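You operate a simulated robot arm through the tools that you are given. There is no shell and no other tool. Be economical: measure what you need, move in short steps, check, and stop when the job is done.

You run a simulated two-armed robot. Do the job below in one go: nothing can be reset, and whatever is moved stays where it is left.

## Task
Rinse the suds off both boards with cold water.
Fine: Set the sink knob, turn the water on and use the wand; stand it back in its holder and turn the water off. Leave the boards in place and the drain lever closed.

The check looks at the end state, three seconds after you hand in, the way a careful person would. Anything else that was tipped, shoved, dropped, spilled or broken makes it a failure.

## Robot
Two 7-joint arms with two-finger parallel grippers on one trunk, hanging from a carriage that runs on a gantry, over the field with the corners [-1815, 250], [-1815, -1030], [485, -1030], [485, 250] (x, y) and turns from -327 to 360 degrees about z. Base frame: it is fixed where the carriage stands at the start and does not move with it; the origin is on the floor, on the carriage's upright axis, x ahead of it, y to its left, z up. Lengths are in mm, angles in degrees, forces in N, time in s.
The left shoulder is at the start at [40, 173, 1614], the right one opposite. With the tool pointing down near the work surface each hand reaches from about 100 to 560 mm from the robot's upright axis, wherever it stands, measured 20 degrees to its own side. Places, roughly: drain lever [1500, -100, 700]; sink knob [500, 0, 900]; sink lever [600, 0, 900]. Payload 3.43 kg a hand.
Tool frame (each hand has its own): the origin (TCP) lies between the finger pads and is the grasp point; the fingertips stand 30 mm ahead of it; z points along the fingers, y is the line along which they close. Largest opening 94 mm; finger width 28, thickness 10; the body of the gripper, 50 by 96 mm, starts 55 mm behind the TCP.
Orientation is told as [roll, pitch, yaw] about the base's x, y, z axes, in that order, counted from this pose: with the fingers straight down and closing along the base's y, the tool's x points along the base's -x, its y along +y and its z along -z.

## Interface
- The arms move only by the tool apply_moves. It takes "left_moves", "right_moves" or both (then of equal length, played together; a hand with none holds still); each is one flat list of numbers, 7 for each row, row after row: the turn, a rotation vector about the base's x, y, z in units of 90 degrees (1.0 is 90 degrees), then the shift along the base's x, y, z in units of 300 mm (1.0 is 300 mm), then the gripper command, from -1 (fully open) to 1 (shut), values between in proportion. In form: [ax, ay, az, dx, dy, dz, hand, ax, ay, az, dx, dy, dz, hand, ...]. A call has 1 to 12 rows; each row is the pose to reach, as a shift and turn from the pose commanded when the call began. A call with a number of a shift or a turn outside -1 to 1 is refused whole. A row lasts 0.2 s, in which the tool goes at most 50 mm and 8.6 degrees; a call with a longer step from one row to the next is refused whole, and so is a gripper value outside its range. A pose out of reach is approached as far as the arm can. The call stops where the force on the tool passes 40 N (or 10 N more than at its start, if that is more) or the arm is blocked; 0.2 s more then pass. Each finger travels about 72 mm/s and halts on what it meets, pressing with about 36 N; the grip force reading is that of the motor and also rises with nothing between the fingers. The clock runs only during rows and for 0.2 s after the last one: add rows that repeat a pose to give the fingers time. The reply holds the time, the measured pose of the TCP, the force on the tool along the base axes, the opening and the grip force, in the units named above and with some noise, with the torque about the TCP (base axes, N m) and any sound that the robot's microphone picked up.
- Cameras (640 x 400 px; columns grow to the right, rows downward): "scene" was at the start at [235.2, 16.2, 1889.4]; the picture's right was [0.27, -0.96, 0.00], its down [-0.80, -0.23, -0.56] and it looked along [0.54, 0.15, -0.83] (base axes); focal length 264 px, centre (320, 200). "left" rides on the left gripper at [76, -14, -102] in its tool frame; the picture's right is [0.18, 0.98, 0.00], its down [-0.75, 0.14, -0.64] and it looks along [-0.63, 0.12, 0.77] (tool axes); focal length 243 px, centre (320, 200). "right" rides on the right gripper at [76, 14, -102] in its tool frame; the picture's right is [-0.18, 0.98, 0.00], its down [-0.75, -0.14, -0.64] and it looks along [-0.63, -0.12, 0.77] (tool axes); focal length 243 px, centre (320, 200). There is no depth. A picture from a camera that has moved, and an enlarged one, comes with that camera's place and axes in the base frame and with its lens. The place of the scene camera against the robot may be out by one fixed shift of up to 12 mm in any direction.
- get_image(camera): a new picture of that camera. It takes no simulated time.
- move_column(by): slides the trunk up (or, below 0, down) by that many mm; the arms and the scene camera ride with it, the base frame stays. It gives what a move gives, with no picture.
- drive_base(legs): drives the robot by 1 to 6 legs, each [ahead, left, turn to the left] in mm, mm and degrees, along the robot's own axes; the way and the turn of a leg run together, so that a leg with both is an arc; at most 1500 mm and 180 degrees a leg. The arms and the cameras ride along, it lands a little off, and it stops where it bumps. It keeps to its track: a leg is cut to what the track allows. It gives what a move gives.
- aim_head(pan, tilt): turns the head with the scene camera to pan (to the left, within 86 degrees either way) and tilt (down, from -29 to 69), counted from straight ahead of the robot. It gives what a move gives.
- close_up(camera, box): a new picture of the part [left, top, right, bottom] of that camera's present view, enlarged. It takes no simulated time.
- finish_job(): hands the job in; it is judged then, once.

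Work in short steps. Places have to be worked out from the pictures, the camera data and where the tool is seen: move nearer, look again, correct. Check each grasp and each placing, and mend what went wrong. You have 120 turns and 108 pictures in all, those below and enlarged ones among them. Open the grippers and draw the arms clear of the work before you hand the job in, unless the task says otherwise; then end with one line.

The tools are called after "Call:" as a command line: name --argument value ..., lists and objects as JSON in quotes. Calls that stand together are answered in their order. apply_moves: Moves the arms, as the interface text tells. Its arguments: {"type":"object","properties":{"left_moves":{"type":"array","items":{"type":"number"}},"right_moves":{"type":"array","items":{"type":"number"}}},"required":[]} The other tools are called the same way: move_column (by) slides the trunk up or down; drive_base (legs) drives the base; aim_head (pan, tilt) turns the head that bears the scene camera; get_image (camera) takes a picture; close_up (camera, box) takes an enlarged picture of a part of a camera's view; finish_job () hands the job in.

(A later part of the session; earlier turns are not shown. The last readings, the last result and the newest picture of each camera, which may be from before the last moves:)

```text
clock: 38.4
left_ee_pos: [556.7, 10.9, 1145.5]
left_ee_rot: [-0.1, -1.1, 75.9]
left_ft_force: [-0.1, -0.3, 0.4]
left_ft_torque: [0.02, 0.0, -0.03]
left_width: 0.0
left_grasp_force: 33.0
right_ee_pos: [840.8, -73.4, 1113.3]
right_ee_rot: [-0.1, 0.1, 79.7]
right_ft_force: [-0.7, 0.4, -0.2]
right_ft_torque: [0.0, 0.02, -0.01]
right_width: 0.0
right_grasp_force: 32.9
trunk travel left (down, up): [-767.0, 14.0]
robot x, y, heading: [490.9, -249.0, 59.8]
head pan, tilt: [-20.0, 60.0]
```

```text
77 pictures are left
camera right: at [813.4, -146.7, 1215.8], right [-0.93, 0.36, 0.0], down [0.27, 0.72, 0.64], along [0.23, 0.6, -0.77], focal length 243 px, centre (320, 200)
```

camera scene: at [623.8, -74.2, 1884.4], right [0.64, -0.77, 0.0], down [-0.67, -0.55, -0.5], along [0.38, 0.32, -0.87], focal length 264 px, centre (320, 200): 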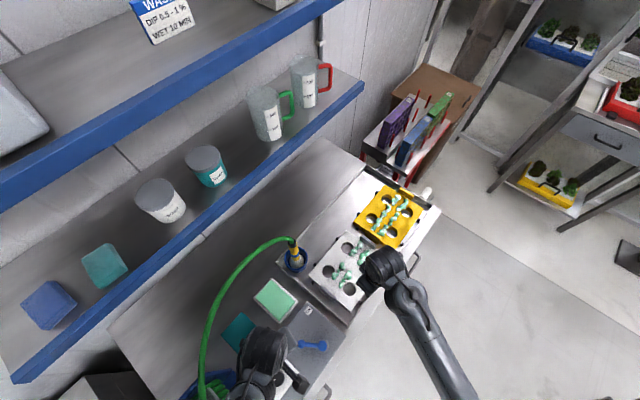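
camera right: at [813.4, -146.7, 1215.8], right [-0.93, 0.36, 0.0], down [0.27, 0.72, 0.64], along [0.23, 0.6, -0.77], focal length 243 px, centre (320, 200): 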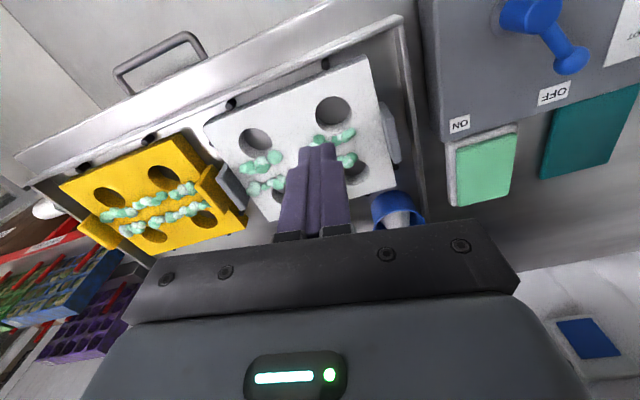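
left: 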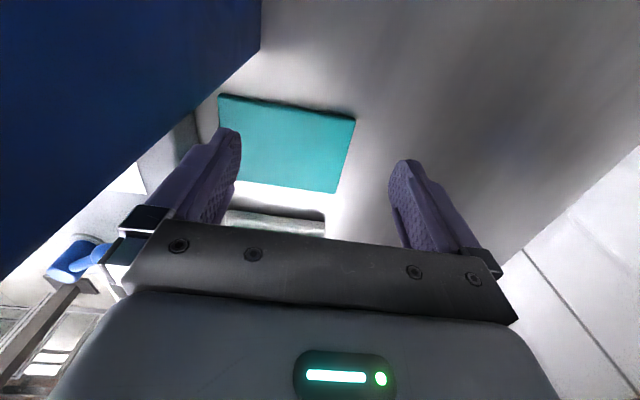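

Base is well placed. I tilt the right tool to point toward +y and 35° below horizontal, open it, and bring it in front of the wand for a close look.

Call:
apply_moves --right_moves '[0.087, -0.008, 0.015, -0.02, 0.04, 0.01, -0.8, 0.175, -0.015, 0.029, -0.04, 0.08, 0.02, -0.8, 0.262, -0.023, 0.044, -0.06, 0.13, 0.02, -0.8, 0.349, -0.03, 0.058, -0.08, 0.17, 0.02, -0.8, 0.436, -0.038, 0.073, -0.1, 0.22, 0.02, -0.8, 0.524, -0.045, 0.087, -0.13, 0.27, 0.02, -0.8, 0.611, -0.053, 0.102, -0.15, 0.31, 0.02, -0.8]'

Call:
get_image --camera "right"

Call:
get_image --camera "scene"

```text
clock: 39.5
left_ee_pos: [557.1, 10.8, 1144.3]
left_ee_rot: [0.0, -0.8, 75.9]
left_ft_force: [0.7, 0.5, -0.5]
left_ft_torque: [0.01, 0.01, -0.03]
left_width: 0.0
left_grasp_force: 32.7
right_ee_pos: [856.5, -57.6, 1106.5]
right_ee_rot: [-7.1, -27.5, 93.5]
right_ft_force: [0.2, -0.2, -0.1]
right_ft_torque: [-0.01, 0.01, 0.02]
right_width: 84.6
right_grasp_force: 0.1
trunk travel left (down, up): [-767.0, 14.0]
robot x, y, heading: [485.6, -253.3, 59.8]
head pan, tilt: [-20.0, 60.0]
stopped in row 5 (right hand): the arm was blocked; the commanded pose is now the measured one
```

```text
76 pictures are left
camera right: at [836.9, -173.7, 1159.8], right [-0.99, 0.16, -0.02], down [0.04, 0.37, 0.93], along [0.16, 0.92, -0.37], focal length 243 px, centre (320, 200)
```

right: 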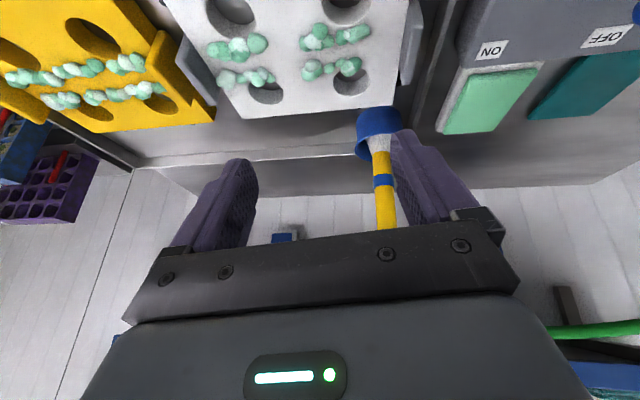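

```text
75 pictures are left
camera scene: at [623.9, -74.3, 1884.5], right [0.64, -0.77, 0.0], down [-0.67, -0.55, -0.5], along [0.38, 0.32, -0.87], focal length 264 px, centre (320, 200)
```

scene: 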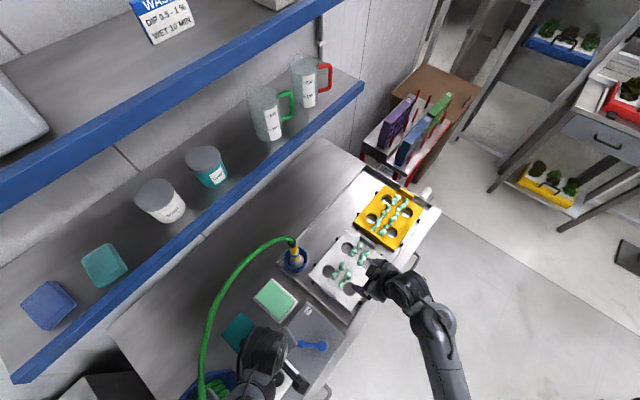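

The wrist hit a limit with that azimuth. I rotate the tool back to azimuth 60° (in the arm's plane) first.

Call:
apply_moves --right_moves '[0.004, 0.017, -0.084, -0.03, 0, 0.02, -0.8, 0.008, 0.035, -0.168, -0.06, 0, 0.03, -0.8, 0.011, 0.052, -0.252, -0.1, 0, 0.03, -0.8, 0.015, 0.069, -0.336, -0.15, 0, 0.03, -0.8]'

Call:
apply_moves --right_moves '[0.066, -0.038, 0, 0, 0, 0, -0.8, 0.132, -0.076, 0, 0, 0, 0, -0.8, 0.198, -0.115, 0, 0, 0, 0, -0.8, 0.264, -0.153, 0, 0, 0, 0, -0.8]'

Call:
get_image --camera "right"

```text
clock: 40.5
left_ee_pos: [556.5, 11.9, 1144.4]
left_ee_rot: [0.0, -0.8, 76.0]
left_ft_force: [0.2, 0.7, 0.7]
left_ft_torque: [0.01, -0.01, -0.03]
left_width: 0.0
left_grasp_force: 32.6
right_ee_pos: [809.8, -55.6, 1116.2]
right_ee_rot: [0.2, -27.5, 59.7]
right_ft_force: [0.1, -0.3, -0.6]
right_ft_torque: [0.01, 0.03, 0.01]
right_width: 84.7
right_grasp_force: 0.0
trunk travel left (down, up): [-767.0, 14.0]
robot x, y, heading: [483.3, -252.8, 59.5]
head pan, tilt: [-20.0, 60.0]
```

```text
clock: 41.5
left_ee_pos: [556.9, 10.3, 1144.2]
left_ee_rot: [0.0, -0.9, 76.0]
left_ft_force: [0.1, -0.5, 0.0]
left_ft_torque: [-0.03, -0.03, 0.02]
left_width: 0.0
left_grasp_force: 32.7
right_ee_pos: [810.1, -57.6, 1114.0]
right_ee_rot: [0.3, -55.1, 59.9]
right_ft_force: [-1.1, 0.1, -0.3]
right_ft_torque: [0.0, -0.02, 0.03]
right_width: 84.8
right_grasp_force: 0.1
trunk travel left (down, up): [-767.0, 14.0]
robot x, y, heading: [485.1, -250.7, 59.8]
head pan, tilt: [-20.0, 60.0]
```

```text
74 pictures are left
camera right: at [734.4, -161.5, 1111.7], right [-0.8, 0.58, 0.15], down [0.08, -0.15, 0.99], along [0.6, 0.8, 0.08], focal length 243 px, centre (320, 200)
```

right: 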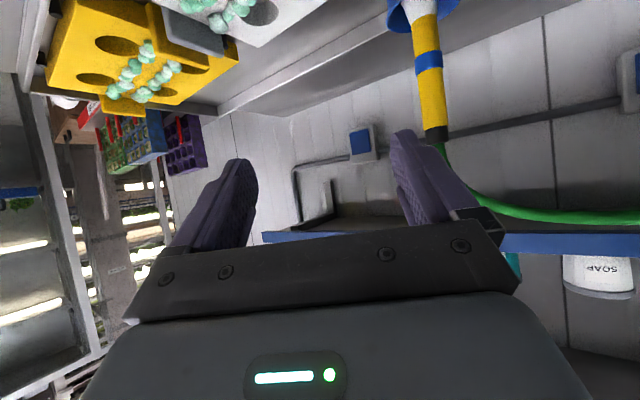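

Feasible. Refined wand axis: ≈[788,173,935] to ≈[798,190,1074]. I go to 60 mm short of the grasp point [794,182,1010] along the tool axis.

Call:
apply_moves --right_moves '[0, 0, 0, -0.064, 0.111, -0.015, -0.8, 0, 0, 0, -0.128, 0.222, -0.03, -0.8, 0, 0, 0, -0.192, 0.333, -0.045, -0.8, 0, 0, 0, -0.257, 0.445, -0.06, -0.8, 0, 0, 0, -0.216, 0.516, -0.117, -0.8, 0, 0, 0, -0.175, 0.587, -0.175, -0.8, 0, 0, 0, -0.134, 0.658, -0.232, -0.8]'

Call:
get_image --camera "right"

Call:
close_up --camera "scene" --box '[200, 200, 420, 340]'

```text
clock: 43.1
left_ee_pos: [556.3, 11.3, 1144.5]
left_ee_rot: [-0.1, -0.9, 76.0]
left_ft_force: [0.5, -0.7, -0.4]
left_ft_torque: [-0.01, -0.03, 0.0]
left_width: 0.0
left_grasp_force: 33.1
right_ee_pos: [775.2, 132.4, 1041.2]
right_ee_rot: [-1.5, -54.4, 61.5]
right_ft_force: [1.4, -0.3, -0.7]
right_ft_torque: [-0.01, -0.02, -0.04]
right_width: 84.4
right_grasp_force: 0.1
trunk travel left (down, up): [-767.0, 14.0]
robot x, y, heading: [484.5, -250.9, 59.4]
head pan, tilt: [-20.0, 60.0]
```

```text
73 pictures are left
camera right: at [699.7, 27.6, 1037.6], right [-0.8, 0.58, 0.13], down [0.07, -0.14, 0.99], along [0.59, 0.8, 0.07], focal length 243 px, centre (320, 200)
```

right: 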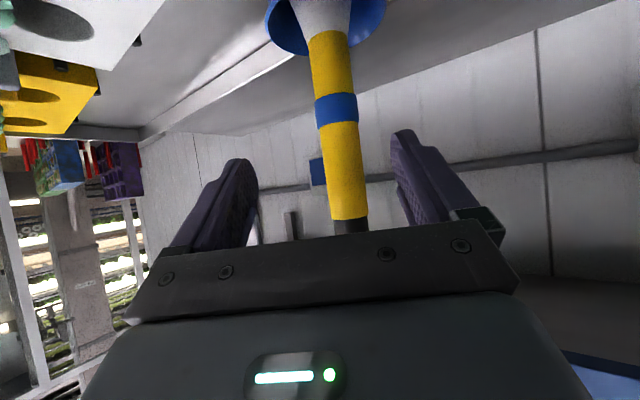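

```text
2.86 times, centred on (310, 270) of scene
camera zoom: at [624.0, -74.2, 1884.5], right [0.64, -0.77, 0.0], down [-0.67, -0.55, -0.5], along [0.38, 0.32, -0.87], focal length 754 px, centre (349, 0)
```

zoom: 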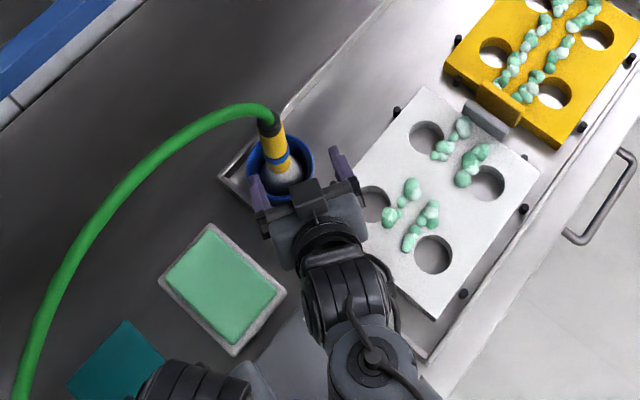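

Wand is centred between the fingers. I advance 60 mm and close.

Call:
apply_moves --right_moves '[0, 0, 0, 0.031, 0.083, -0.052, -0.8, 0, 0, 0, 0.063, 0.165, -0.104, -0.8, 0, 0, 0, 0.063, 0.165, -0.104, 1, 0, 0, 0, 0.063, 0.165, -0.104, 1, 0, 0, 0, 0.063, 0.165, -0.104, 1, 0, 0, 0, 0.063, 0.165, -0.104, 1]'

Call:
get_image --camera "right"

```text
clock: 44.7
left_ee_pos: [554.4, 11.3, 1144.6]
left_ee_rot: [0.0, -0.9, 76.0]
left_ft_force: [0.2, 0.3, -0.1]
left_ft_torque: [0.0, 0.0, 0.02]
left_width: 0.0
left_grasp_force: 33.1
right_ee_pos: [811.4, 164.9, 996.6]
right_ee_rot: [-5.3, -53.8, 64.6]
right_ft_force: [-13.9, -2.5, 8.1]
right_ft_torque: [0.0, 1.28, 0.58]
right_width: 34.8
right_grasp_force: 36.2
trunk travel left (down, up): [-767.0, 14.0]
robot x, y, heading: [479.7, -250.9, 59.9]
head pan, tilt: [-20.0, 60.0]
stopped in row 6 (right hand): the arm was blocked; the commanded pose is now the measured one
```

```text
71 pictures are left
camera right: at [735.8, 60.0, 994.6], right [-0.81, 0.58, 0.1], down [0.04, -0.11, 0.99], along [0.59, 0.8, 0.07], focal length 243 px, centre (320, 200)
```

right: 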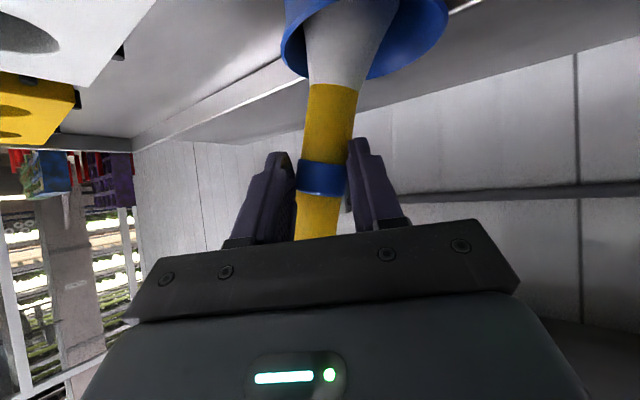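

The hand drifted ~17 mm (wrist limit at this low pose) but holds the wand at 34.8 mm. Lifting eases the posture, so I lift straight up and watch the forces for hose tension.

Call:
apply_moves --right_moves '[0, 0, 0, 0, 0, 0.08, 1, 0, 0, 0, 0, 0, 0.17, 1, 0, 0, 0, 0, 0, 0.26, 1, 0, 0, 0, 0, 0, 0.35, 1, 0, 0, 0, 0, 0, 0.44, 1]'

Call:
get_image --camera "right"

Call:
close_up --camera "scene" --box '[180, 180, 420, 340]'

```text
clock: 45.9
left_ee_pos: [556.1, 10.3, 1144.7]
left_ee_rot: [0.0, -0.9, 76.0]
left_ft_force: [0.3, 0.4, -0.4]
left_ft_torque: [0.02, -0.01, -0.01]
left_width: 0.0
left_grasp_force: 32.9
right_ee_pos: [820.8, 161.4, 1129.7]
right_ee_rot: [-6.7, -54.1, 65.5]
right_ft_force: [0.0, -0.4, -2.9]
right_ft_torque: [-0.11, 0.03, 0.01]
right_width: 28.2
right_grasp_force: 35.7
trunk travel left (down, up): [-767.0, 14.0]
robot x, y, heading: [487.3, -251.1, 59.9]
head pan, tilt: [-20.0, 60.0]
```

```text
70 pictures are left
camera right: at [744.9, 57.5, 1127.5], right [-0.8, 0.59, 0.08], down [0.02, -0.11, 0.99], along [0.59, 0.8, 0.07], focal length 243 px, centre (320, 200)
```

right: 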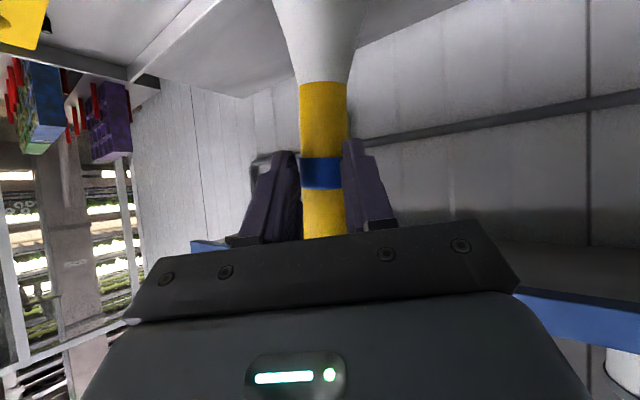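

```text
2.50 times, centred on (300, 260) of scene
camera zoom: at [623.7, -74.4, 1884.3], right [0.64, -0.77, 0.0], down [-0.67, -0.55, -0.5], along [0.38, 0.32, -0.87], focal length 660 px, centre (370, 50)
```

zoom: 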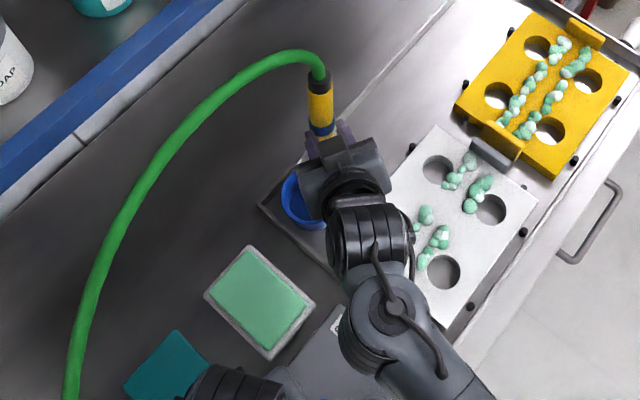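

Wand is lifted cleanly, vertical, only ~3 N. I test the carry: over the white board and along it toward its far end, water still off.

Call:
apply_moves --right_moves '[0, 0, 0, 0.03, -0.14, 0, 1, 0, 0, 0, 0.06, -0.28, 0, 1, 0, 0, 0, 0.1, -0.43, 0, 1, 0, 0, 0, 0.24, -0.43, 0, 1, 0, 0, 0, 0.38, -0.43, 0, 1, 0, 0, 0, 0.52, -0.43, 0, 1, 0, 0, 0, 0.66, -0.43, 0, 1]'

Call:
get_image --camera "right"

Call:
get_image --camera "scene"

```text
clock: 47.5
left_ee_pos: [557.4, 9.5, 1144.3]
left_ee_rot: [0.0, -0.9, 76.0]
left_ft_force: [-0.1, 0.4, 0.2]
left_ft_torque: [0.02, 0.02, 0.0]
left_width: 0.1
left_grasp_force: 33.2
right_ee_pos: [1012.4, 36.9, 1129.0]
right_ee_rot: [-5.2, -54.0, 64.4]
right_ft_force: [-0.2, -0.2, -4.0]
right_ft_torque: [-0.11, 0.05, 0.01]
right_width: 28.0
right_grasp_force: 36.4
trunk travel left (down, up): [-767.0, 14.0]
robot x, y, heading: [488.3, -254.6, 59.9]
head pan, tilt: [-20.0, 60.0]
```

```text
68 pictures are left
camera right: at [936.2, -67.2, 1126.4], right [-0.8, 0.59, 0.1], down [0.04, -0.11, 0.99], along [0.59, 0.8, 0.07], focal length 243 px, centre (320, 200)
```

right: 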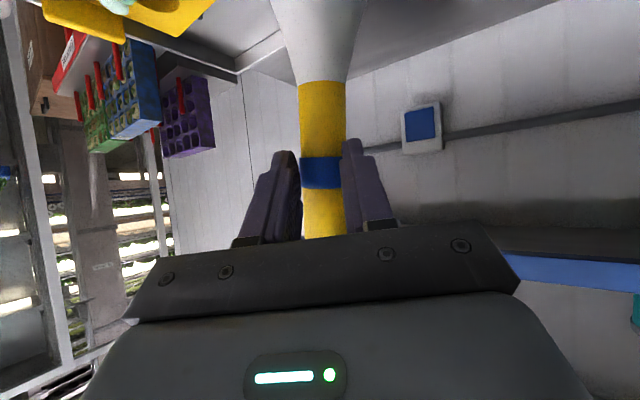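

```text
67 pictures are left
camera scene: at [623.9, -74.4, 1884.4], right [0.64, -0.77, 0.0], down [-0.67, -0.55, -0.5], along [0.38, 0.32, -0.87], focal length 264 px, centre (320, 200)
```

scene: 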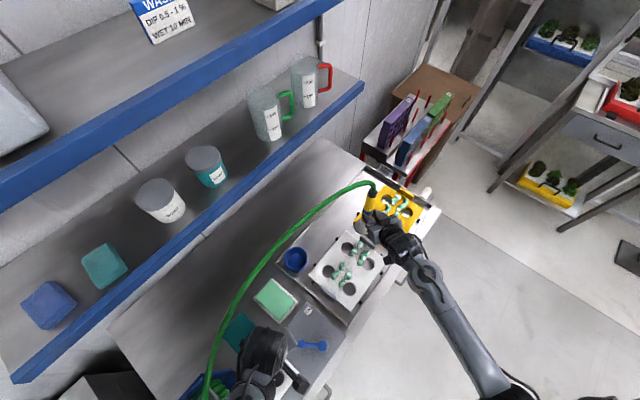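

No real hose tension yet (4 N). I test further toward the far end of the yellow board.

Call:
apply_moves --right_moves '[0, 0, 0, 0.12, -0.02, 0, 1, 0, 0, 0, 0.24, -0.04, 0, 1, 0, 0, 0, 0.36, -0.05, 0, 1, 0, 0, 0, 0.48, -0.05, 0, 1, 0, 0, 0, 0.6, -0.05, 0, 1, 0, 0, 0, 0.7, -0.05, 0, 1, 0, 0, 0, 0.8, -0.05, 0, 1]'

Call:
get_image --camera "scene"

```text
clock: 49.1
left_ee_pos: [556.0, 10.4, 1142.4]
left_ee_rot: [-0.2, -0.8, 76.0]
left_ft_force: [0.1, -0.5, -1.0]
left_ft_torque: [0.0, -0.01, -0.01]
left_width: 0.0
left_grasp_force: 33.3
right_ee_pos: [1251.3, 22.7, 1129.4]
right_ee_rot: [-5.3, -54.0, 64.2]
right_ft_force: [0.5, -0.1, -3.3]
right_ft_torque: [-0.14, 0.04, -0.04]
right_width: 27.7
right_grasp_force: 36.3
trunk travel left (down, up): [-767.0, 14.0]
robot x, y, heading: [486.1, -250.8, 59.9]
head pan, tilt: [-20.0, 60.0]
```

```text
66 pictures are left
camera scene: at [623.8, -74.4, 1884.4], right [0.64, -0.77, 0.0], down [-0.67, -0.55, -0.5], along [0.38, 0.32, -0.87], focal length 264 px, centre (320, 200)
```

scene: 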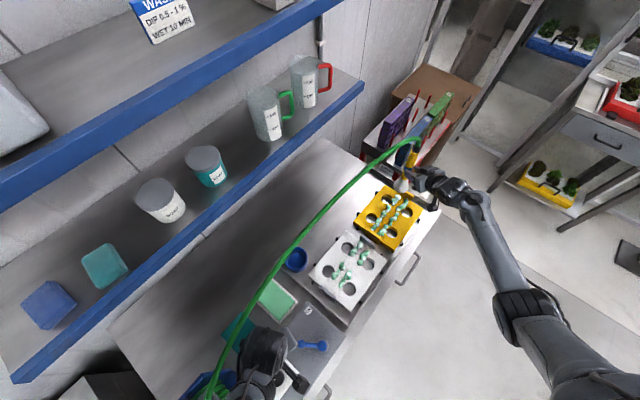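

Reach covers the far end with no tension. I bring the wand back over the white board's middle and check surroundings for operating the lever with the left hand.

Call:
apply_moves --right_moves '[0, 0, 0, -0.15, 0, 0, 1, 0, 0, 0, -0.3, 0, 0, 1, 0, 0, 0, -0.45, 0, 0, 1, 0, 0, 0, -0.6, 0, 0, 1, 0, 0, 0, -0.75, 0, 0, 1, 0, 0, 0, -0.9, 0, 0, 1, 0, 0, 0, -1.0, 0, -0.05, 1]'

Call:
get_image --camera "left"

Call:
get_image --camera "scene"

```text
clock: 50.7
left_ee_pos: [557.0, 10.6, 1145.2]
left_ee_rot: [-0.2, -0.9, 76.0]
left_ft_force: [0.4, 0.4, 0.0]
left_ft_torque: [0.0, 0.0, -0.01]
left_width: 0.0
left_grasp_force: 32.9
right_ee_pos: [949.0, 22.1, 1114.7]
right_ee_rot: [-5.3, -53.9, 64.3]
right_ft_force: [-0.9, -0.6, -4.1]
right_ft_torque: [-0.06, 0.05, 0.01]
right_width: 27.3
right_grasp_force: 35.9
trunk travel left (down, up): [-767.0, 14.0]
robot x, y, heading: [485.6, -247.5, 59.8]
head pan, tilt: [-20.0, 60.0]
```

```text
65 pictures are left
camera left: at [552.0, -68.7, 1246.2], right [-1.0, 0.06, 0.0], down [0.04, 0.76, 0.65], along [0.04, 0.65, -0.76], focal length 243 px, centre (320, 200)
```

left: 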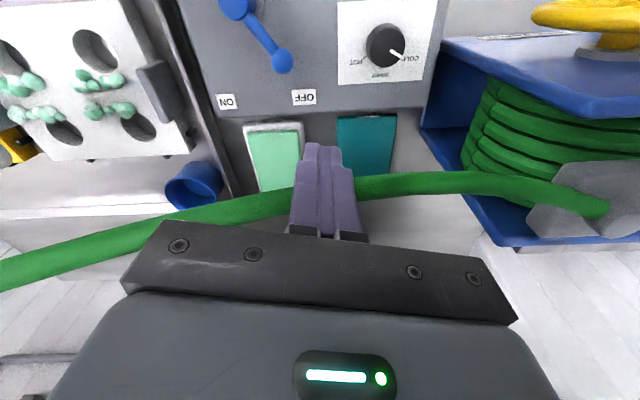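

```text
64 pictures are left
camera scene: at [623.5, -74.4, 1884.3], right [0.64, -0.77, 0.0], down [-0.67, -0.55, -0.5], along [0.38, 0.32, -0.87], focal length 264 px, centre (320, 200)
```

scene: 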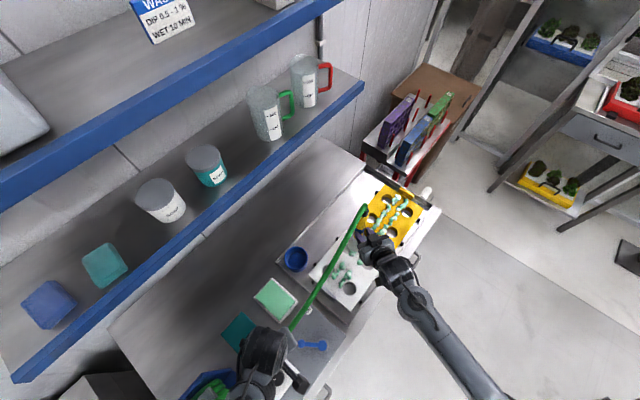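

The hose now runs straight at y≈47 near the left hand. I shift the wand to ≈[900,95] (still above the white board) to swing the hose away from where the left hand must work.

Call:
apply_moves --right_moves '[0, 0, 0, -0.04, 0.08, 0, 1, 0, 0, 0, -0.08, 0.16, 0, 1, 0, 0, 0, -0.16, 0.25, 0, 1, 0, 0, 0, -0.16, 0.25, 0, 1]' --left_moves '[0, 0, 0.07, 0.0, -0.08, 0, 1, 0, 0, 0.14, 0.0, -0.16, 0, 1, 0, 0, 0.21, 0.02, -0.22, -0.05, 1, 0, 0, 0.21, 0.033, -0.22, -0.15, 1]'

Call:
get_image --camera "left"

Call:
get_image --camera "scene"

```text
clock: 51.7
left_ee_pos: [566.0, -55.6, 1099.2]
left_ee_rot: [-0.1, -0.9, 94.9]
left_ft_force: [0.9, -0.2, 0.4]
left_ft_torque: [-0.02, -0.03, -0.01]
left_width: 0.0
left_grasp_force: 32.9
right_ee_pos: [903.7, 96.8, 1113.9]
right_ee_rot: [-5.3, -53.9, 64.3]
right_ft_force: [-0.1, 0.0, -3.9]
right_ft_torque: [-0.11, 0.08, -0.01]
right_width: 27.2
right_grasp_force: 36.0
trunk travel left (down, up): [-767.0, 14.0]
robot x, y, heading: [483.9, -253.3, 59.9]
head pan, tilt: [-20.0, 60.0]
```

```text
63 pictures are left
camera left: at [588.1, -132.8, 1200.4], right [-0.96, -0.27, 0.0], down [-0.21, 0.73, 0.65], along [-0.17, 0.63, -0.76], focal length 243 px, centre (320, 200)
```

left: 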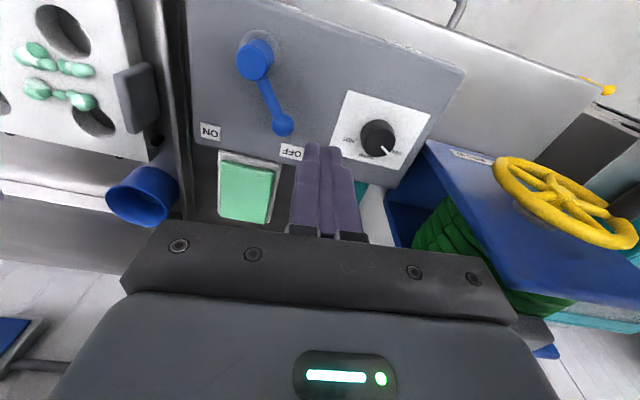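

```text
62 pictures are left
camera scene: at [623.7, -74.5, 1884.4], right [0.64, -0.77, 0.0], down [-0.67, -0.55, -0.5], along [0.38, 0.32, -0.87], focal length 264 px, centre (320, 200)
```

scene: 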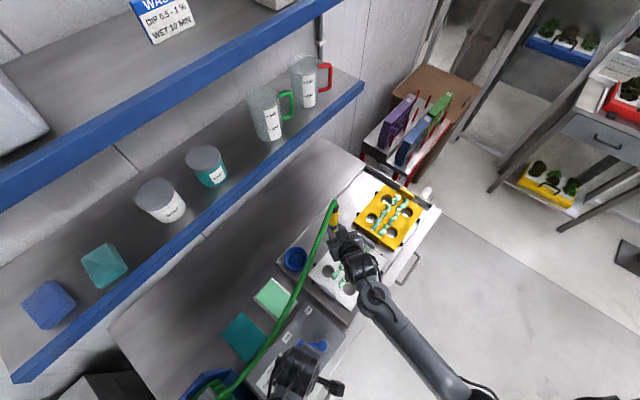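

Clear. Lever ball ≈[598,-17,950]. I lower the left closed fingers beside it, on its -x side.

Call:
apply_moves --left_moves '[0, 0, 0, 0, 0, -0.15, 1, 0, 0, 0, 0, 0, -0.3, 1, 0, 0, 0, 0, 0, -0.455, 1, 0, 0, 0, 0, 0, -0.455, 1]'

Call:
get_image --camera "left"

```text
clock: 52.7
left_ee_pos: [567.5, -55.6, 961.9]
left_ee_rot: [0.0, -1.0, 94.9]
left_ft_force: [-0.5, 0.5, -0.2]
left_ft_torque: [0.02, 0.01, 0.03]
left_width: 0.0
left_grasp_force: 32.8
right_ee_pos: [903.0, 97.5, 1113.3]
right_ee_rot: [-5.2, -53.8, 64.3]
right_ft_force: [-0.1, -0.7, -3.3]
right_ft_torque: [-0.09, 0.06, 0.0]
right_width: 27.4
right_grasp_force: 35.5
trunk travel left (down, up): [-767.0, 14.0]
robot x, y, heading: [486.6, -254.6, 59.4]
head pan, tilt: [-20.0, 60.0]
```

```text
61 pictures are left
camera left: at [589.3, -132.4, 1063.9], right [-0.96, -0.27, -0.01], down [-0.21, 0.73, 0.65], along [-0.17, 0.63, -0.76], focal length 243 px, centre (320, 200)
```

left: 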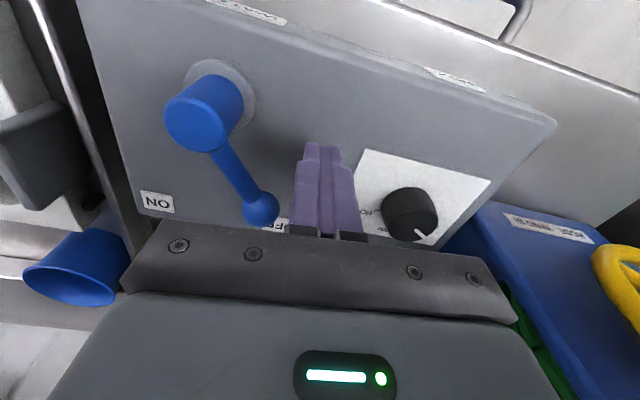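

I push the lever clockwise along its arc to about 60°.

Call:
apply_moves --left_moves '[0, 0, 0, 0.05, 0.03, 0, 1, 0, 0, 0, 0.089, 0.056, 0, 1, 0, 0, 0, 0.108, 0.074, 0, 1, 0, 0, 0, 0.128, 0.09, 0, 1, 0, 0, 0, 0.148, 0.1, 0, 1, 0, 0, 0, 0.168, 0.109, 0, 1, 0, 0, 0, 0.19, 0.114, 0, 1, 0, 0, 0, 0.212, 0.116, 0, 1, 0, 0, 0, 0.234, 0.115, 0, 1, 0, 0, 0, 0.255, 0.112, 0, 1]'

Call:
get_image --camera "left"

Call:
get_image --camera "right"

```text
clock: 54.9
left_ee_pos: [641.4, -19.7, 962.9]
left_ee_rot: [0.0, -1.0, 95.0]
left_ft_force: [-5.9, 1.9, 5.6]
left_ft_torque: [-0.04, 0.07, -0.07]
left_width: 0.2
left_grasp_force: 33.0
right_ee_pos: [901.7, 97.0, 1112.3]
right_ee_rot: [-5.1, -53.9, 64.1]
right_ft_force: [0.1, 0.1, -3.2]
right_ft_torque: [-0.08, 0.07, 0.0]
right_width: 27.2
right_grasp_force: 36.3
trunk travel left (down, up): [-767.0, 14.0]
robot x, y, heading: [483.9, -251.3, 59.6]
head pan, tilt: [-20.0, 60.0]
```

```text
60 pictures are left
camera left: at [662.6, -97.0, 1064.3], right [-0.96, -0.27, 0.0], down [-0.21, 0.73, 0.65], along [-0.17, 0.63, -0.76], focal length 243 px, centre (320, 200)
```

left: 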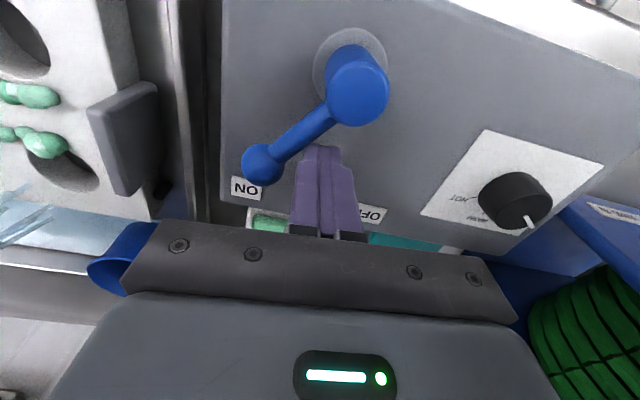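

```text
59 pictures are left
camera right: at [826.6, -7.0, 1111.3], right [-0.8, 0.59, 0.1], down [0.04, -0.11, 0.99], along [0.59, 0.8, 0.07], focal length 243 px, centre (320, 200)
```

right: 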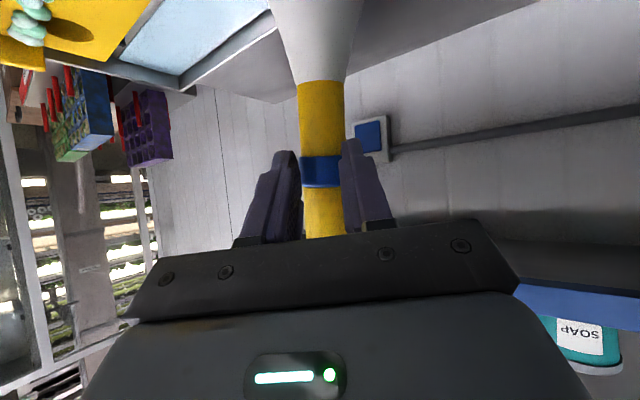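

Lever stands at ON and water streams appear. I look at the spray from the scene camera.

Call:
close_up --camera "scene" --box '[260, 160, 450, 310]'

```text
2.67 times, centred on (355, 235) of scene
camera zoom: at [623.2, -74.2, 1884.4], right [0.64, -0.77, 0.0], down [-0.67, -0.55, -0.5], along [0.38, 0.32, -0.87], focal length 704 px, centre (227, 107)
```

zoom: 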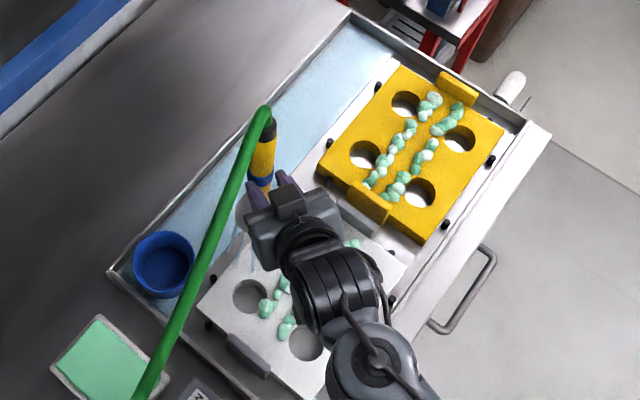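

Tray is getting wet. I start rinsing: sweep the white board's y≈40 suds row, while the left hand lifts away from the lever.

Call:
apply_moves --right_moves '[0, 0, 0, -0.09, -0.14, 0, 1, 0, 0, 0, -0.173, -0.277, 0, 1, 0, 0, 0, -0.115, -0.277, 0, 1, 0, 0, 0, -0.056, -0.277, 0, 1, 0, 0, 0, 0.002, -0.277, 0, 1, 0, 0, 0, 0.06, -0.277, 0, 1, 0, 0, 0, 0.119, -0.277, 0, 1, 0, 0, 0, 0.177, -0.277, 0, 1, 0, 0, 0, 0.235, -0.277, 0, 1, 0, 0, 0, 0.293, -0.277, 0, 1, 0, 0, 0, 0.352, -0.277, 0, 1, 0, 0, 0, 0.41, -0.277, 0, 1]' --left_moves '[0, 0, 0, -0.04, 0, 0, 1, 0, 0, 0, -0.06, 0, 0.03, 1, 0, 0, 0, -0.06, 0, 0.12, 1, 0, 0, 0, -0.06, 0, 0.22, 1, 0, 0, 0, -0.06, -0.03, 0.32, 1, 0, 0, 0, -0.06, -0.08, 0.42, 1, 0, 0, 0, -0.06, -0.13, 0.5, 1, 0, 0, 0, -0.06, -0.18, 0.5, 1, 0, 0, 0, -0.06, -0.2, 0.5, 1, 0, 0, 0, -0.06, -0.2, 0.5, 1, 0, 0, 0, -0.06, -0.2, 0.5, 1, 0, 0, 0, -0.06, -0.2, 0.5, 1]'

Call:
close_up --camera "scene" --box '[260, 160, 450, 310]'

Call:
get_image --camera "right"

```text
clock: 57.5
left_ee_pos: [623.9, -83.0, 1112.3]
left_ee_rot: [-0.1, -0.9, 94.9]
left_ft_force: [0.6, 0.6, -0.3]
left_ft_torque: [-0.02, 0.02, 0.01]
left_width: 0.1
left_grasp_force: 33.1
right_ee_pos: [1027.1, 12.8, 1112.7]
right_ee_rot: [-5.2, -53.9, 64.3]
right_ft_force: [-0.1, -0.7, -4.2]
right_ft_torque: [-0.11, 0.04, -0.05]
right_width: 27.1
right_grasp_force: 35.4
trunk travel left (down, up): [-767.0, 14.0]
robot x, y, heading: [486.9, -251.5, 59.8]
head pan, tilt: [-20.0, 60.0]
```

```text
2.67 times, centred on (355, 235) of scene
camera zoom: at [623.7, -74.4, 1884.4], right [0.64, -0.77, 0.0], down [-0.67, -0.55, -0.5], along [0.38, 0.32, -0.87], focal length 704 px, centre (227, 107)
```

zoom: 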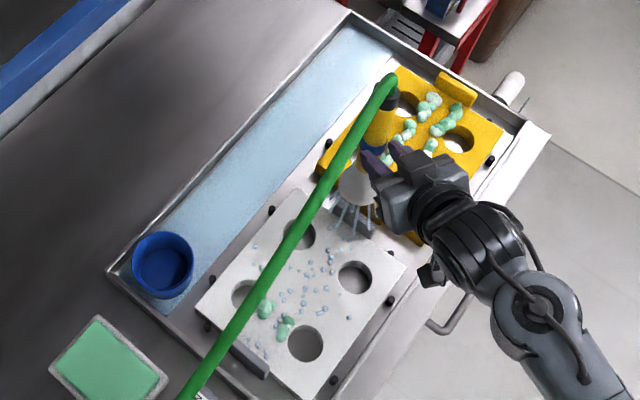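

```text
56 pictures are left
camera right: at [950.5, -91.3, 1111.7], right [-0.8, 0.59, 0.1], down [0.04, -0.11, 0.99], along [0.59, 0.8, 0.07], focal length 243 px, centre (320, 200)
```

right: 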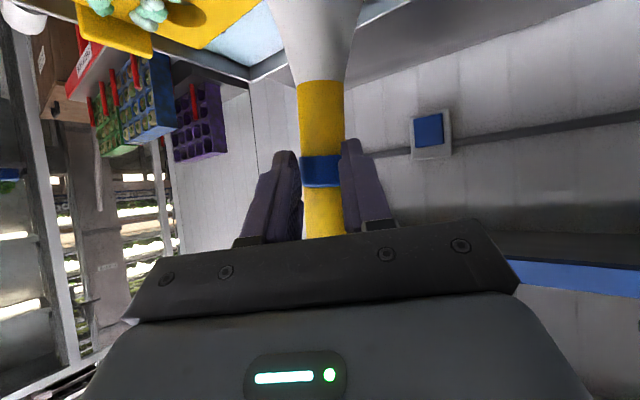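

Wide shower works well: only two clumps remain at the white board's near end. I sweep on along the yellow board's midline.

Call:
apply_moves --right_moves '[0, 0, 0, 0.067, -0.03, 0, 1, 0, 0, 0, 0.134, -0.06, 0, 1, 0, 0, 0, 0.2, -0.06, 0, 1, 0, 0, 0, 0.267, -0.06, 0, 1, 0, 0, 0, 0.333, -0.06, 0, 1, 0, 0, 0, 0.4, -0.06, 0, 1, 0, 0, 0, 0.467, -0.06, 0, 1, 0, 0, 0, 0.533, -0.06, 0, 1, 0, 0, 0, 0.6, -0.06, 0, 1, 0, 0, 0, 0.667, -0.06, 0, 1, 0, 0, 0, 0.733, -0.06, 0, 1, 0, 0, 0, 0.8, -0.06, 0, 1]'

Call:
close_up --camera "scene" --box '[300, 130, 490, 280]'

```text
clock: 60.1
left_ee_pos: [624.1, -81.5, 1111.7]
left_ee_rot: [-0.1, -0.9, 94.9]
left_ft_force: [-0.6, 0.8, 0.4]
left_ft_torque: [0.02, 0.0, 0.01]
left_width: 0.0
left_grasp_force: 33.4
right_ee_pos: [1266.5, -4.7, 1114.1]
right_ee_rot: [-5.3, -53.9, 64.3]
right_ft_force: [0.4, -0.2, -4.0]
right_ft_torque: [-0.08, 0.04, -0.02]
right_width: 26.9
right_grasp_force: 35.7
trunk travel left (down, up): [-767.0, 14.0]
robot x, y, heading: [487.1, -255.2, 59.8]
head pan, tilt: [-20.0, 60.0]
```

```text
2.67 times, centred on (395, 205) of scene
camera zoom: at [623.8, -74.4, 1884.4], right [0.64, -0.77, 0.0], down [-0.67, -0.55, -0.5], along [0.38, 0.32, -0.87], focal length 704 px, centre (120, 187)
```

zoom: 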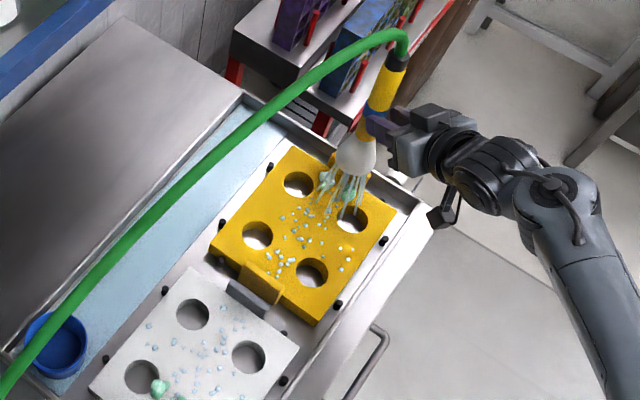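

Only the far-end yellow clumps remain. I advance ~35 mm, dwell, then come back along the midline.

Call:
apply_moves --right_moves '[0, 0, 0, 0.05, 0, 0, 1, 0, 0, 0, 0.1, 0, 0, 1, 0, 0, 0, 0.1, 0.04, 0, 1, 0, 0, 0, 0.1, 0.04, 0, 1, 0, 0, 0, 0.1, -0.04, 0, 1, 0, 0, 0, 0.1, -0.04, 0, 1, 0, 0, 0, 0, 0, 0, 1, 0, 0, 0, -0.15, 0, 0, 1, 0, 0, 0, -0.3, 0, 0, 1, 0, 0, 0, -0.45, 0, 0, 1, 0, 0, 0, -0.6, 0, 0, 1, 0, 0, 0, -0.75, 0, 0, 1]'

Call:
close_up --camera "scene" --box '[300, 130, 490, 280]'

```text
clock: 62.7
left_ee_pos: [622.5, -81.4, 1112.3]
left_ee_rot: [0.0, -0.8, 95.0]
left_ft_force: [-0.4, -0.6, -0.9]
left_ft_torque: [0.0, 0.01, 0.0]
left_width: 0.0
left_grasp_force: 33.0
right_ee_pos: [1038.3, -7.4, 1116.1]
right_ee_rot: [-5.2, -53.9, 64.2]
right_ft_force: [-0.2, 0.0, -3.2]
right_ft_torque: [-0.12, 0.08, 0.0]
right_width: 26.4
right_grasp_force: 35.5
trunk travel left (down, up): [-767.0, 14.0]
robot x, y, heading: [484.9, -254.0, 59.5]
head pan, tilt: [-20.0, 60.0]
```

```text
2.67 times, centred on (395, 205) of scene
camera zoom: at [623.4, -74.4, 1884.3], right [0.64, -0.77, 0.0], down [-0.67, -0.55, -0.5], along [0.38, 0.32, -0.87], focal length 704 px, centre (120, 187)
```

zoom: 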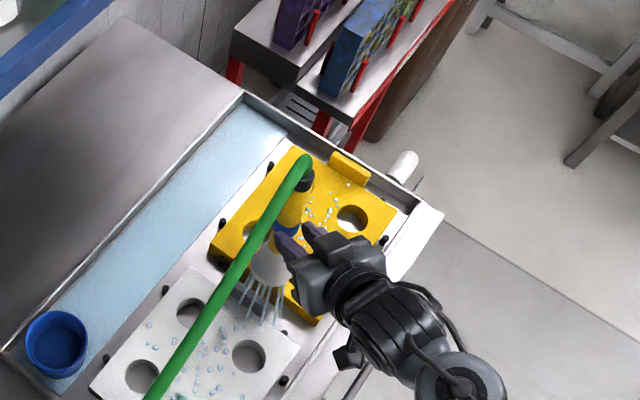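

Yellow board is clear. Back along the white board to its near end for the last two clumps.

Call:
apply_moves --right_moves '[0, 0, 0, -0.12, 0, 0, 1, 0, 0, 0, -0.24, 0, 0, 1, 0, 0, 0, -0.36, 0, 0, 1, 0, 0, 0, -0.48, 0, 0, 1, 0, 0, 0, -0.58, 0.05, 0, 1, 0, 0, 0, -0.65, 0.07, 0, 1, 0, 0, 0, -0.69, 0.07, 0, 1, 0, 0, 0, -0.69, 0.07, 0, 1, 0, 0, 0, -0.69, -0.03, 0, 1, 0, 0, 0, -0.69, -0.06, 0, 1, 0, 0, 0, -0.65, -0.03, 0, 1, 0, 0, 0, -0.6, 0.0, 0, 1]'

Call:
get_image --camera "scene"

Call:
close_up --camera "scene" --box '[260, 160, 450, 310]'

```text
clock: 65.3
left_ee_pos: [624.1, -82.4, 1112.1]
left_ee_rot: [-0.1, -0.9, 95.0]
left_ft_force: [0.2, -0.7, -0.9]
left_ft_torque: [0.01, 0.0, -0.02]
left_width: 0.0
left_grasp_force: 32.9
right_ee_pos: [860.2, -5.6, 1113.9]
right_ee_rot: [-5.3, -54.0, 64.2]
right_ft_force: [-0.6, -0.3, -4.7]
right_ft_torque: [-0.12, 0.04, 0.01]
right_width: 25.9
right_grasp_force: 36.6
trunk travel left (down, up): [-767.0, 14.0]
robot x, y, heading: [486.3, -253.1, 60.0]
head pan, tilt: [-20.0, 60.0]
```

```text
53 pictures are left
camera scene: at [623.7, -74.3, 1884.4], right [0.64, -0.77, 0.0], down [-0.67, -0.55, -0.5], along [0.38, 0.32, -0.87], focal length 264 px, centre (320, 200)
```

scene: 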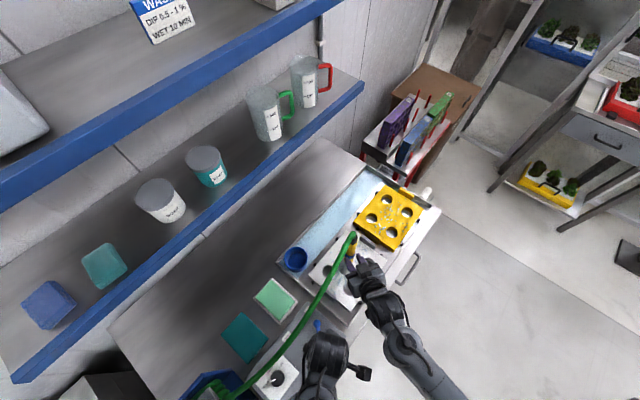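

```text
2.67 times, centred on (355, 235) of scene
camera zoom: at [623.7, -74.3, 1884.4], right [0.64, -0.77, 0.0], down [-0.67, -0.55, -0.5], along [0.38, 0.32, -0.87], focal length 704 px, centre (227, 107)
```

zoom: 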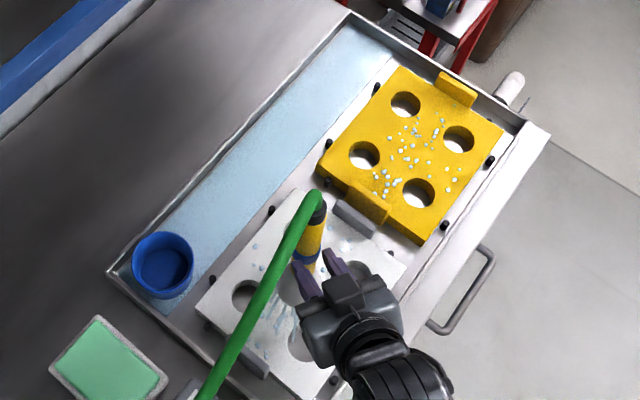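

Yellow is clean apart from water drops. I move the wand to ≈[900,95] (uncovering the white board and swinging the hose away) and bring the left hand above the lever's +x side.

Call:
apply_moves --right_moves '[0, 0, 0, 0.04, 0.11, 0, 1, 0, 0, 0, 0.09, 0.22, 0, 1, 0, 0, 0, 0.133, 0.333, 0, 1, 0, 0, 0, 0.133, 0.333, 0, 1, 0, 0, 0, 0.133, 0.333, 0, 1]' --left_moves '[0, 0, 0, 0, 0, 0, 1, 0, 0, 0, 0, 0, 0, 1, 0, 0, 0, 0.08, 0.03, 0, 1, 0, 0, 0, 0.16, 0.06, 0, 1, 0, 0, 0, 0.25, 0.097, 0, 1]'

Call:
close_up --camera "scene" --box '[260, 160, 450, 310]'

Call:
get_image --camera "left"

```text
clock: 66.5
left_ee_pos: [687.5, -58.0, 1110.4]
left_ee_rot: [0.5, -0.8, 93.8]
left_ft_force: [-3.8, 0.0, 0.4]
left_ft_torque: [-0.15, -0.33, -0.23]
left_width: 0.1
left_grasp_force: 32.9
right_ee_pos: [906.5, 93.3, 1114.1]
right_ee_rot: [-6.0, -53.9, 64.5]
right_ft_force: [-0.1, -0.5, -3.8]
right_ft_torque: [-0.09, 0.03, -0.02]
right_width: 25.7
right_grasp_force: 36.5
trunk travel left (down, up): [-767.0, 14.0]
robot x, y, heading: [485.3, -248.6, 59.6]
head pan, tilt: [-20.0, 60.0]
stopped in row 5 (left hand): the force on the tool passed its limit at 55 N (the readings are from after the stop); the commanded pose is now the measured one
```

```text
2.67 times, centred on (355, 235) of scene
camera zoom: at [623.6, -74.5, 1884.3], right [0.64, -0.77, 0.0], down [-0.67, -0.55, -0.5], along [0.38, 0.32, -0.87], focal length 704 px, centre (227, 107)
```

zoom: 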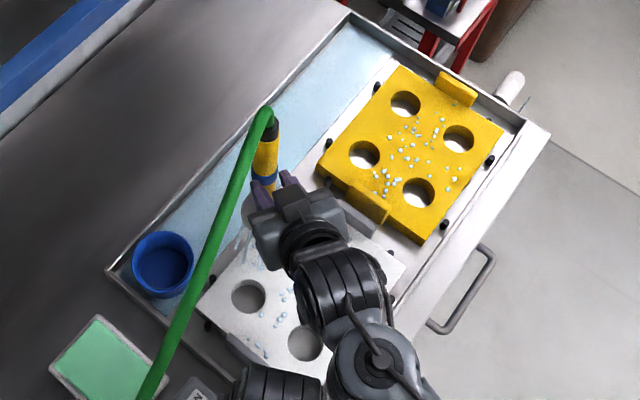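

```text
50 pictures are left
camera left: at [709.0, -134.5, 1212.4], right [-0.97, -0.25, 0.01], down [-0.18, 0.73, 0.65], along [-0.17, 0.63, -0.76], focal length 243 px, centre (320, 200)
```

left: 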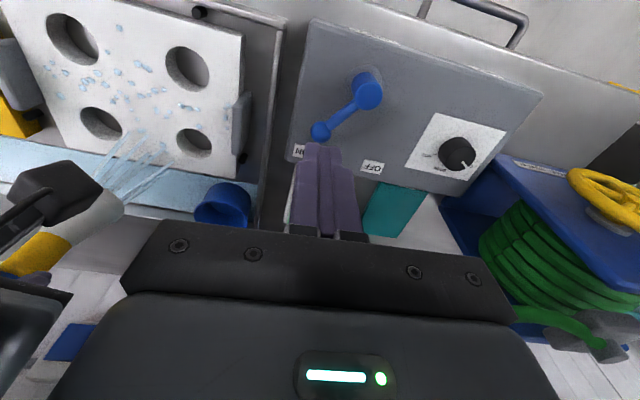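

White board is clean too; the left hand brushed the right arm. I back the left off a little and move the wand farther along the tray to open room.

Call:
apply_moves --right_moves '[0, 0, 0, 0, 0, 0, 1, 0, 0, 0, 0.13, -0.02, 0, 1, 0, 0, 0, 0.26, -0.04, 0, 1, 0, 0, 0, 0.39, -0.06, 0, 1, 0, 0, 0, 0.52, -0.08, 0, 1, 0, 0, 0, 0.65, -0.1, 0, 1, 0, 0, 0, 0.65, -0.1, 0, 1, 0, 0, 0, 0.65, -0.1, 0, 1]' --left_moves '[0, 0, 0, -0.07, 0, 0, 1, 0, 0, 0, -0.1, 0, 0, 1, 0, 0, 0, -0.1, 0, 0, 1, 0, 0, 0, -0.1, 0, 0, 1, 0, 0, 0, -0.05, 0.0, 0, 1, 0, 0, 0, 0, 0.01, 0, 1, 0, 0, 0, 0.04, 0.018, 0, 1, 0, 0, 0, 0.04, 0.018, -0.1, 1]'

Call:
get_image --camera "left"

Call:
get_image --camera "scene"

```text
clock: 68.2
left_ee_pos: [699.8, -52.2, 1081.0]
left_ee_rot: [0.5, -0.8, 93.9]
left_ft_force: [-0.1, -0.4, 0.7]
left_ft_torque: [0.04, 0.04, 0.0]
left_width: 0.2
left_grasp_force: 33.1
right_ee_pos: [1103.0, 64.3, 1112.6]
right_ee_rot: [-5.9, -54.0, 64.4]
right_ft_force: [-0.5, -0.6, -3.6]
right_ft_torque: [-0.12, 0.05, 0.0]
right_width: 25.7
right_grasp_force: 36.1
trunk travel left (down, up): [-767.0, 14.0]
robot x, y, heading: [485.8, -252.6, 59.8]
head pan, tilt: [-20.0, 60.0]
```

```text
49 pictures are left
camera left: at [720.8, -128.6, 1182.7], right [-0.97, -0.25, 0.01], down [-0.18, 0.73, 0.65], along [-0.17, 0.63, -0.76], focal length 243 px, centre (320, 200)
```

left: 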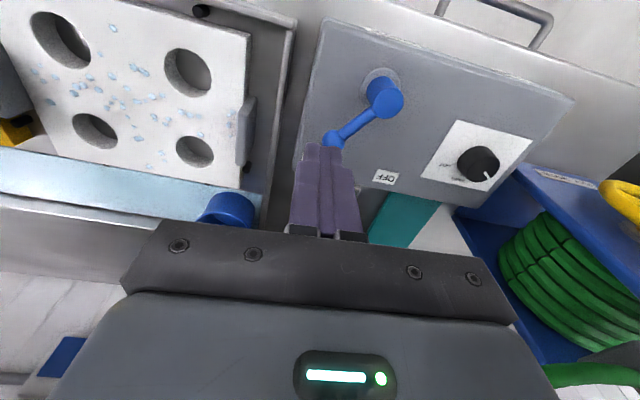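

```text
48 pictures are left
camera scene: at [623.5, -74.5, 1884.3], right [0.64, -0.77, 0.0], down [-0.67, -0.55, -0.5], along [0.38, 0.32, -0.87], focal length 264 px, centre (320, 200)
```

scene: 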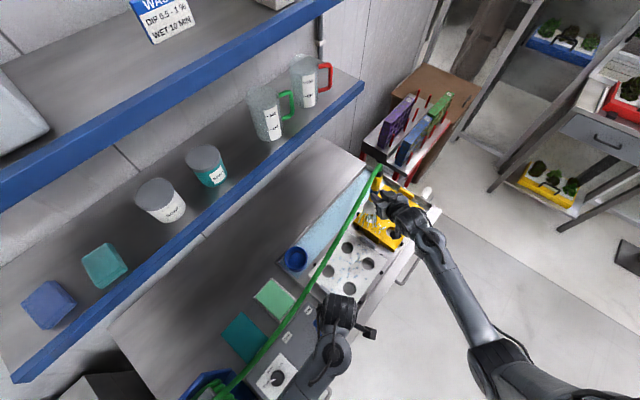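

White board clean. I lower the left fingers on the +x side of the lever and push it back counter-clockwise to OFF.

Call:
apply_moves --left_moves '[0, 0, 0, 0, 0, -0.14, 1, 0, 0, 0, 0, 0, -0.28, 1, 0, 0, 0, 0, 0, -0.395, 1, 0, 0, 0, -0.06, 0.035, -0.395, 1, 0, 0, 0, -0.097, 0.05, -0.395, 1, 0, 0, 0, -0.13, 0.078, -0.395, 1, 0, 0, 0, -0.15, 0.088, -0.395, 1, 0, 0, 0, -0.17, 0.097, -0.395, 1, 0, 0, 0, -0.19, 0.1, -0.395, 1, 0, 0, 0, -0.213, 0.104, -0.395, 1, 0, 0, 0, -0.235, 0.103, -0.395, 1, 0, 0, 0, -0.257, 0.1, -0.395, 1]'

Call:
get_image --camera "left"

Call:
close_up --camera "scene" --box '[300, 130, 490, 280]'

```text
clock: 70.8
left_ee_pos: [628.3, -20.6, 963.4]
left_ee_rot: [-0.1, -1.0, 93.7]
left_ft_force: [23.3, 5.0, -14.5]
left_ft_torque: [0.29, -0.62, 0.26]
left_width: 0.0
left_grasp_force: 32.8
right_ee_pos: [1105.0, 64.7, 1114.9]
right_ee_rot: [-6.3, -54.1, 64.5]
right_ft_force: [0.4, -0.3, -3.8]
right_ft_torque: [-0.09, 0.08, -0.02]
right_width: 25.9
right_grasp_force: 36.1
trunk travel left (down, up): [-767.0, 14.0]
robot x, y, heading: [487.4, -251.9, 59.5]
head pan, tilt: [-20.0, 60.0]
```

```text
47 pictures are left
camera left: at [649.1, -97.9, 1065.8], right [-0.97, -0.25, 0.0], down [-0.19, 0.73, 0.66], along [-0.16, 0.64, -0.76], focal length 243 px, centre (320, 200)
```

left: 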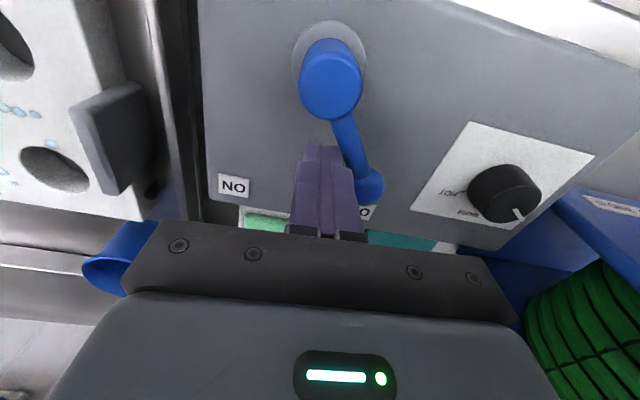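

```text
2.67 times, centred on (395, 205) of scene
camera zoom: at [625.1, -74.3, 1884.5], right [0.64, -0.77, 0.0], down [-0.66, -0.55, -0.5], along [0.39, 0.32, -0.86], focal length 704 px, centre (120, 187)
```

zoom: 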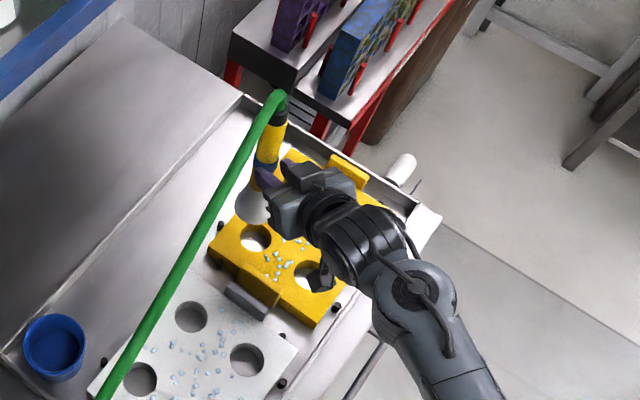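

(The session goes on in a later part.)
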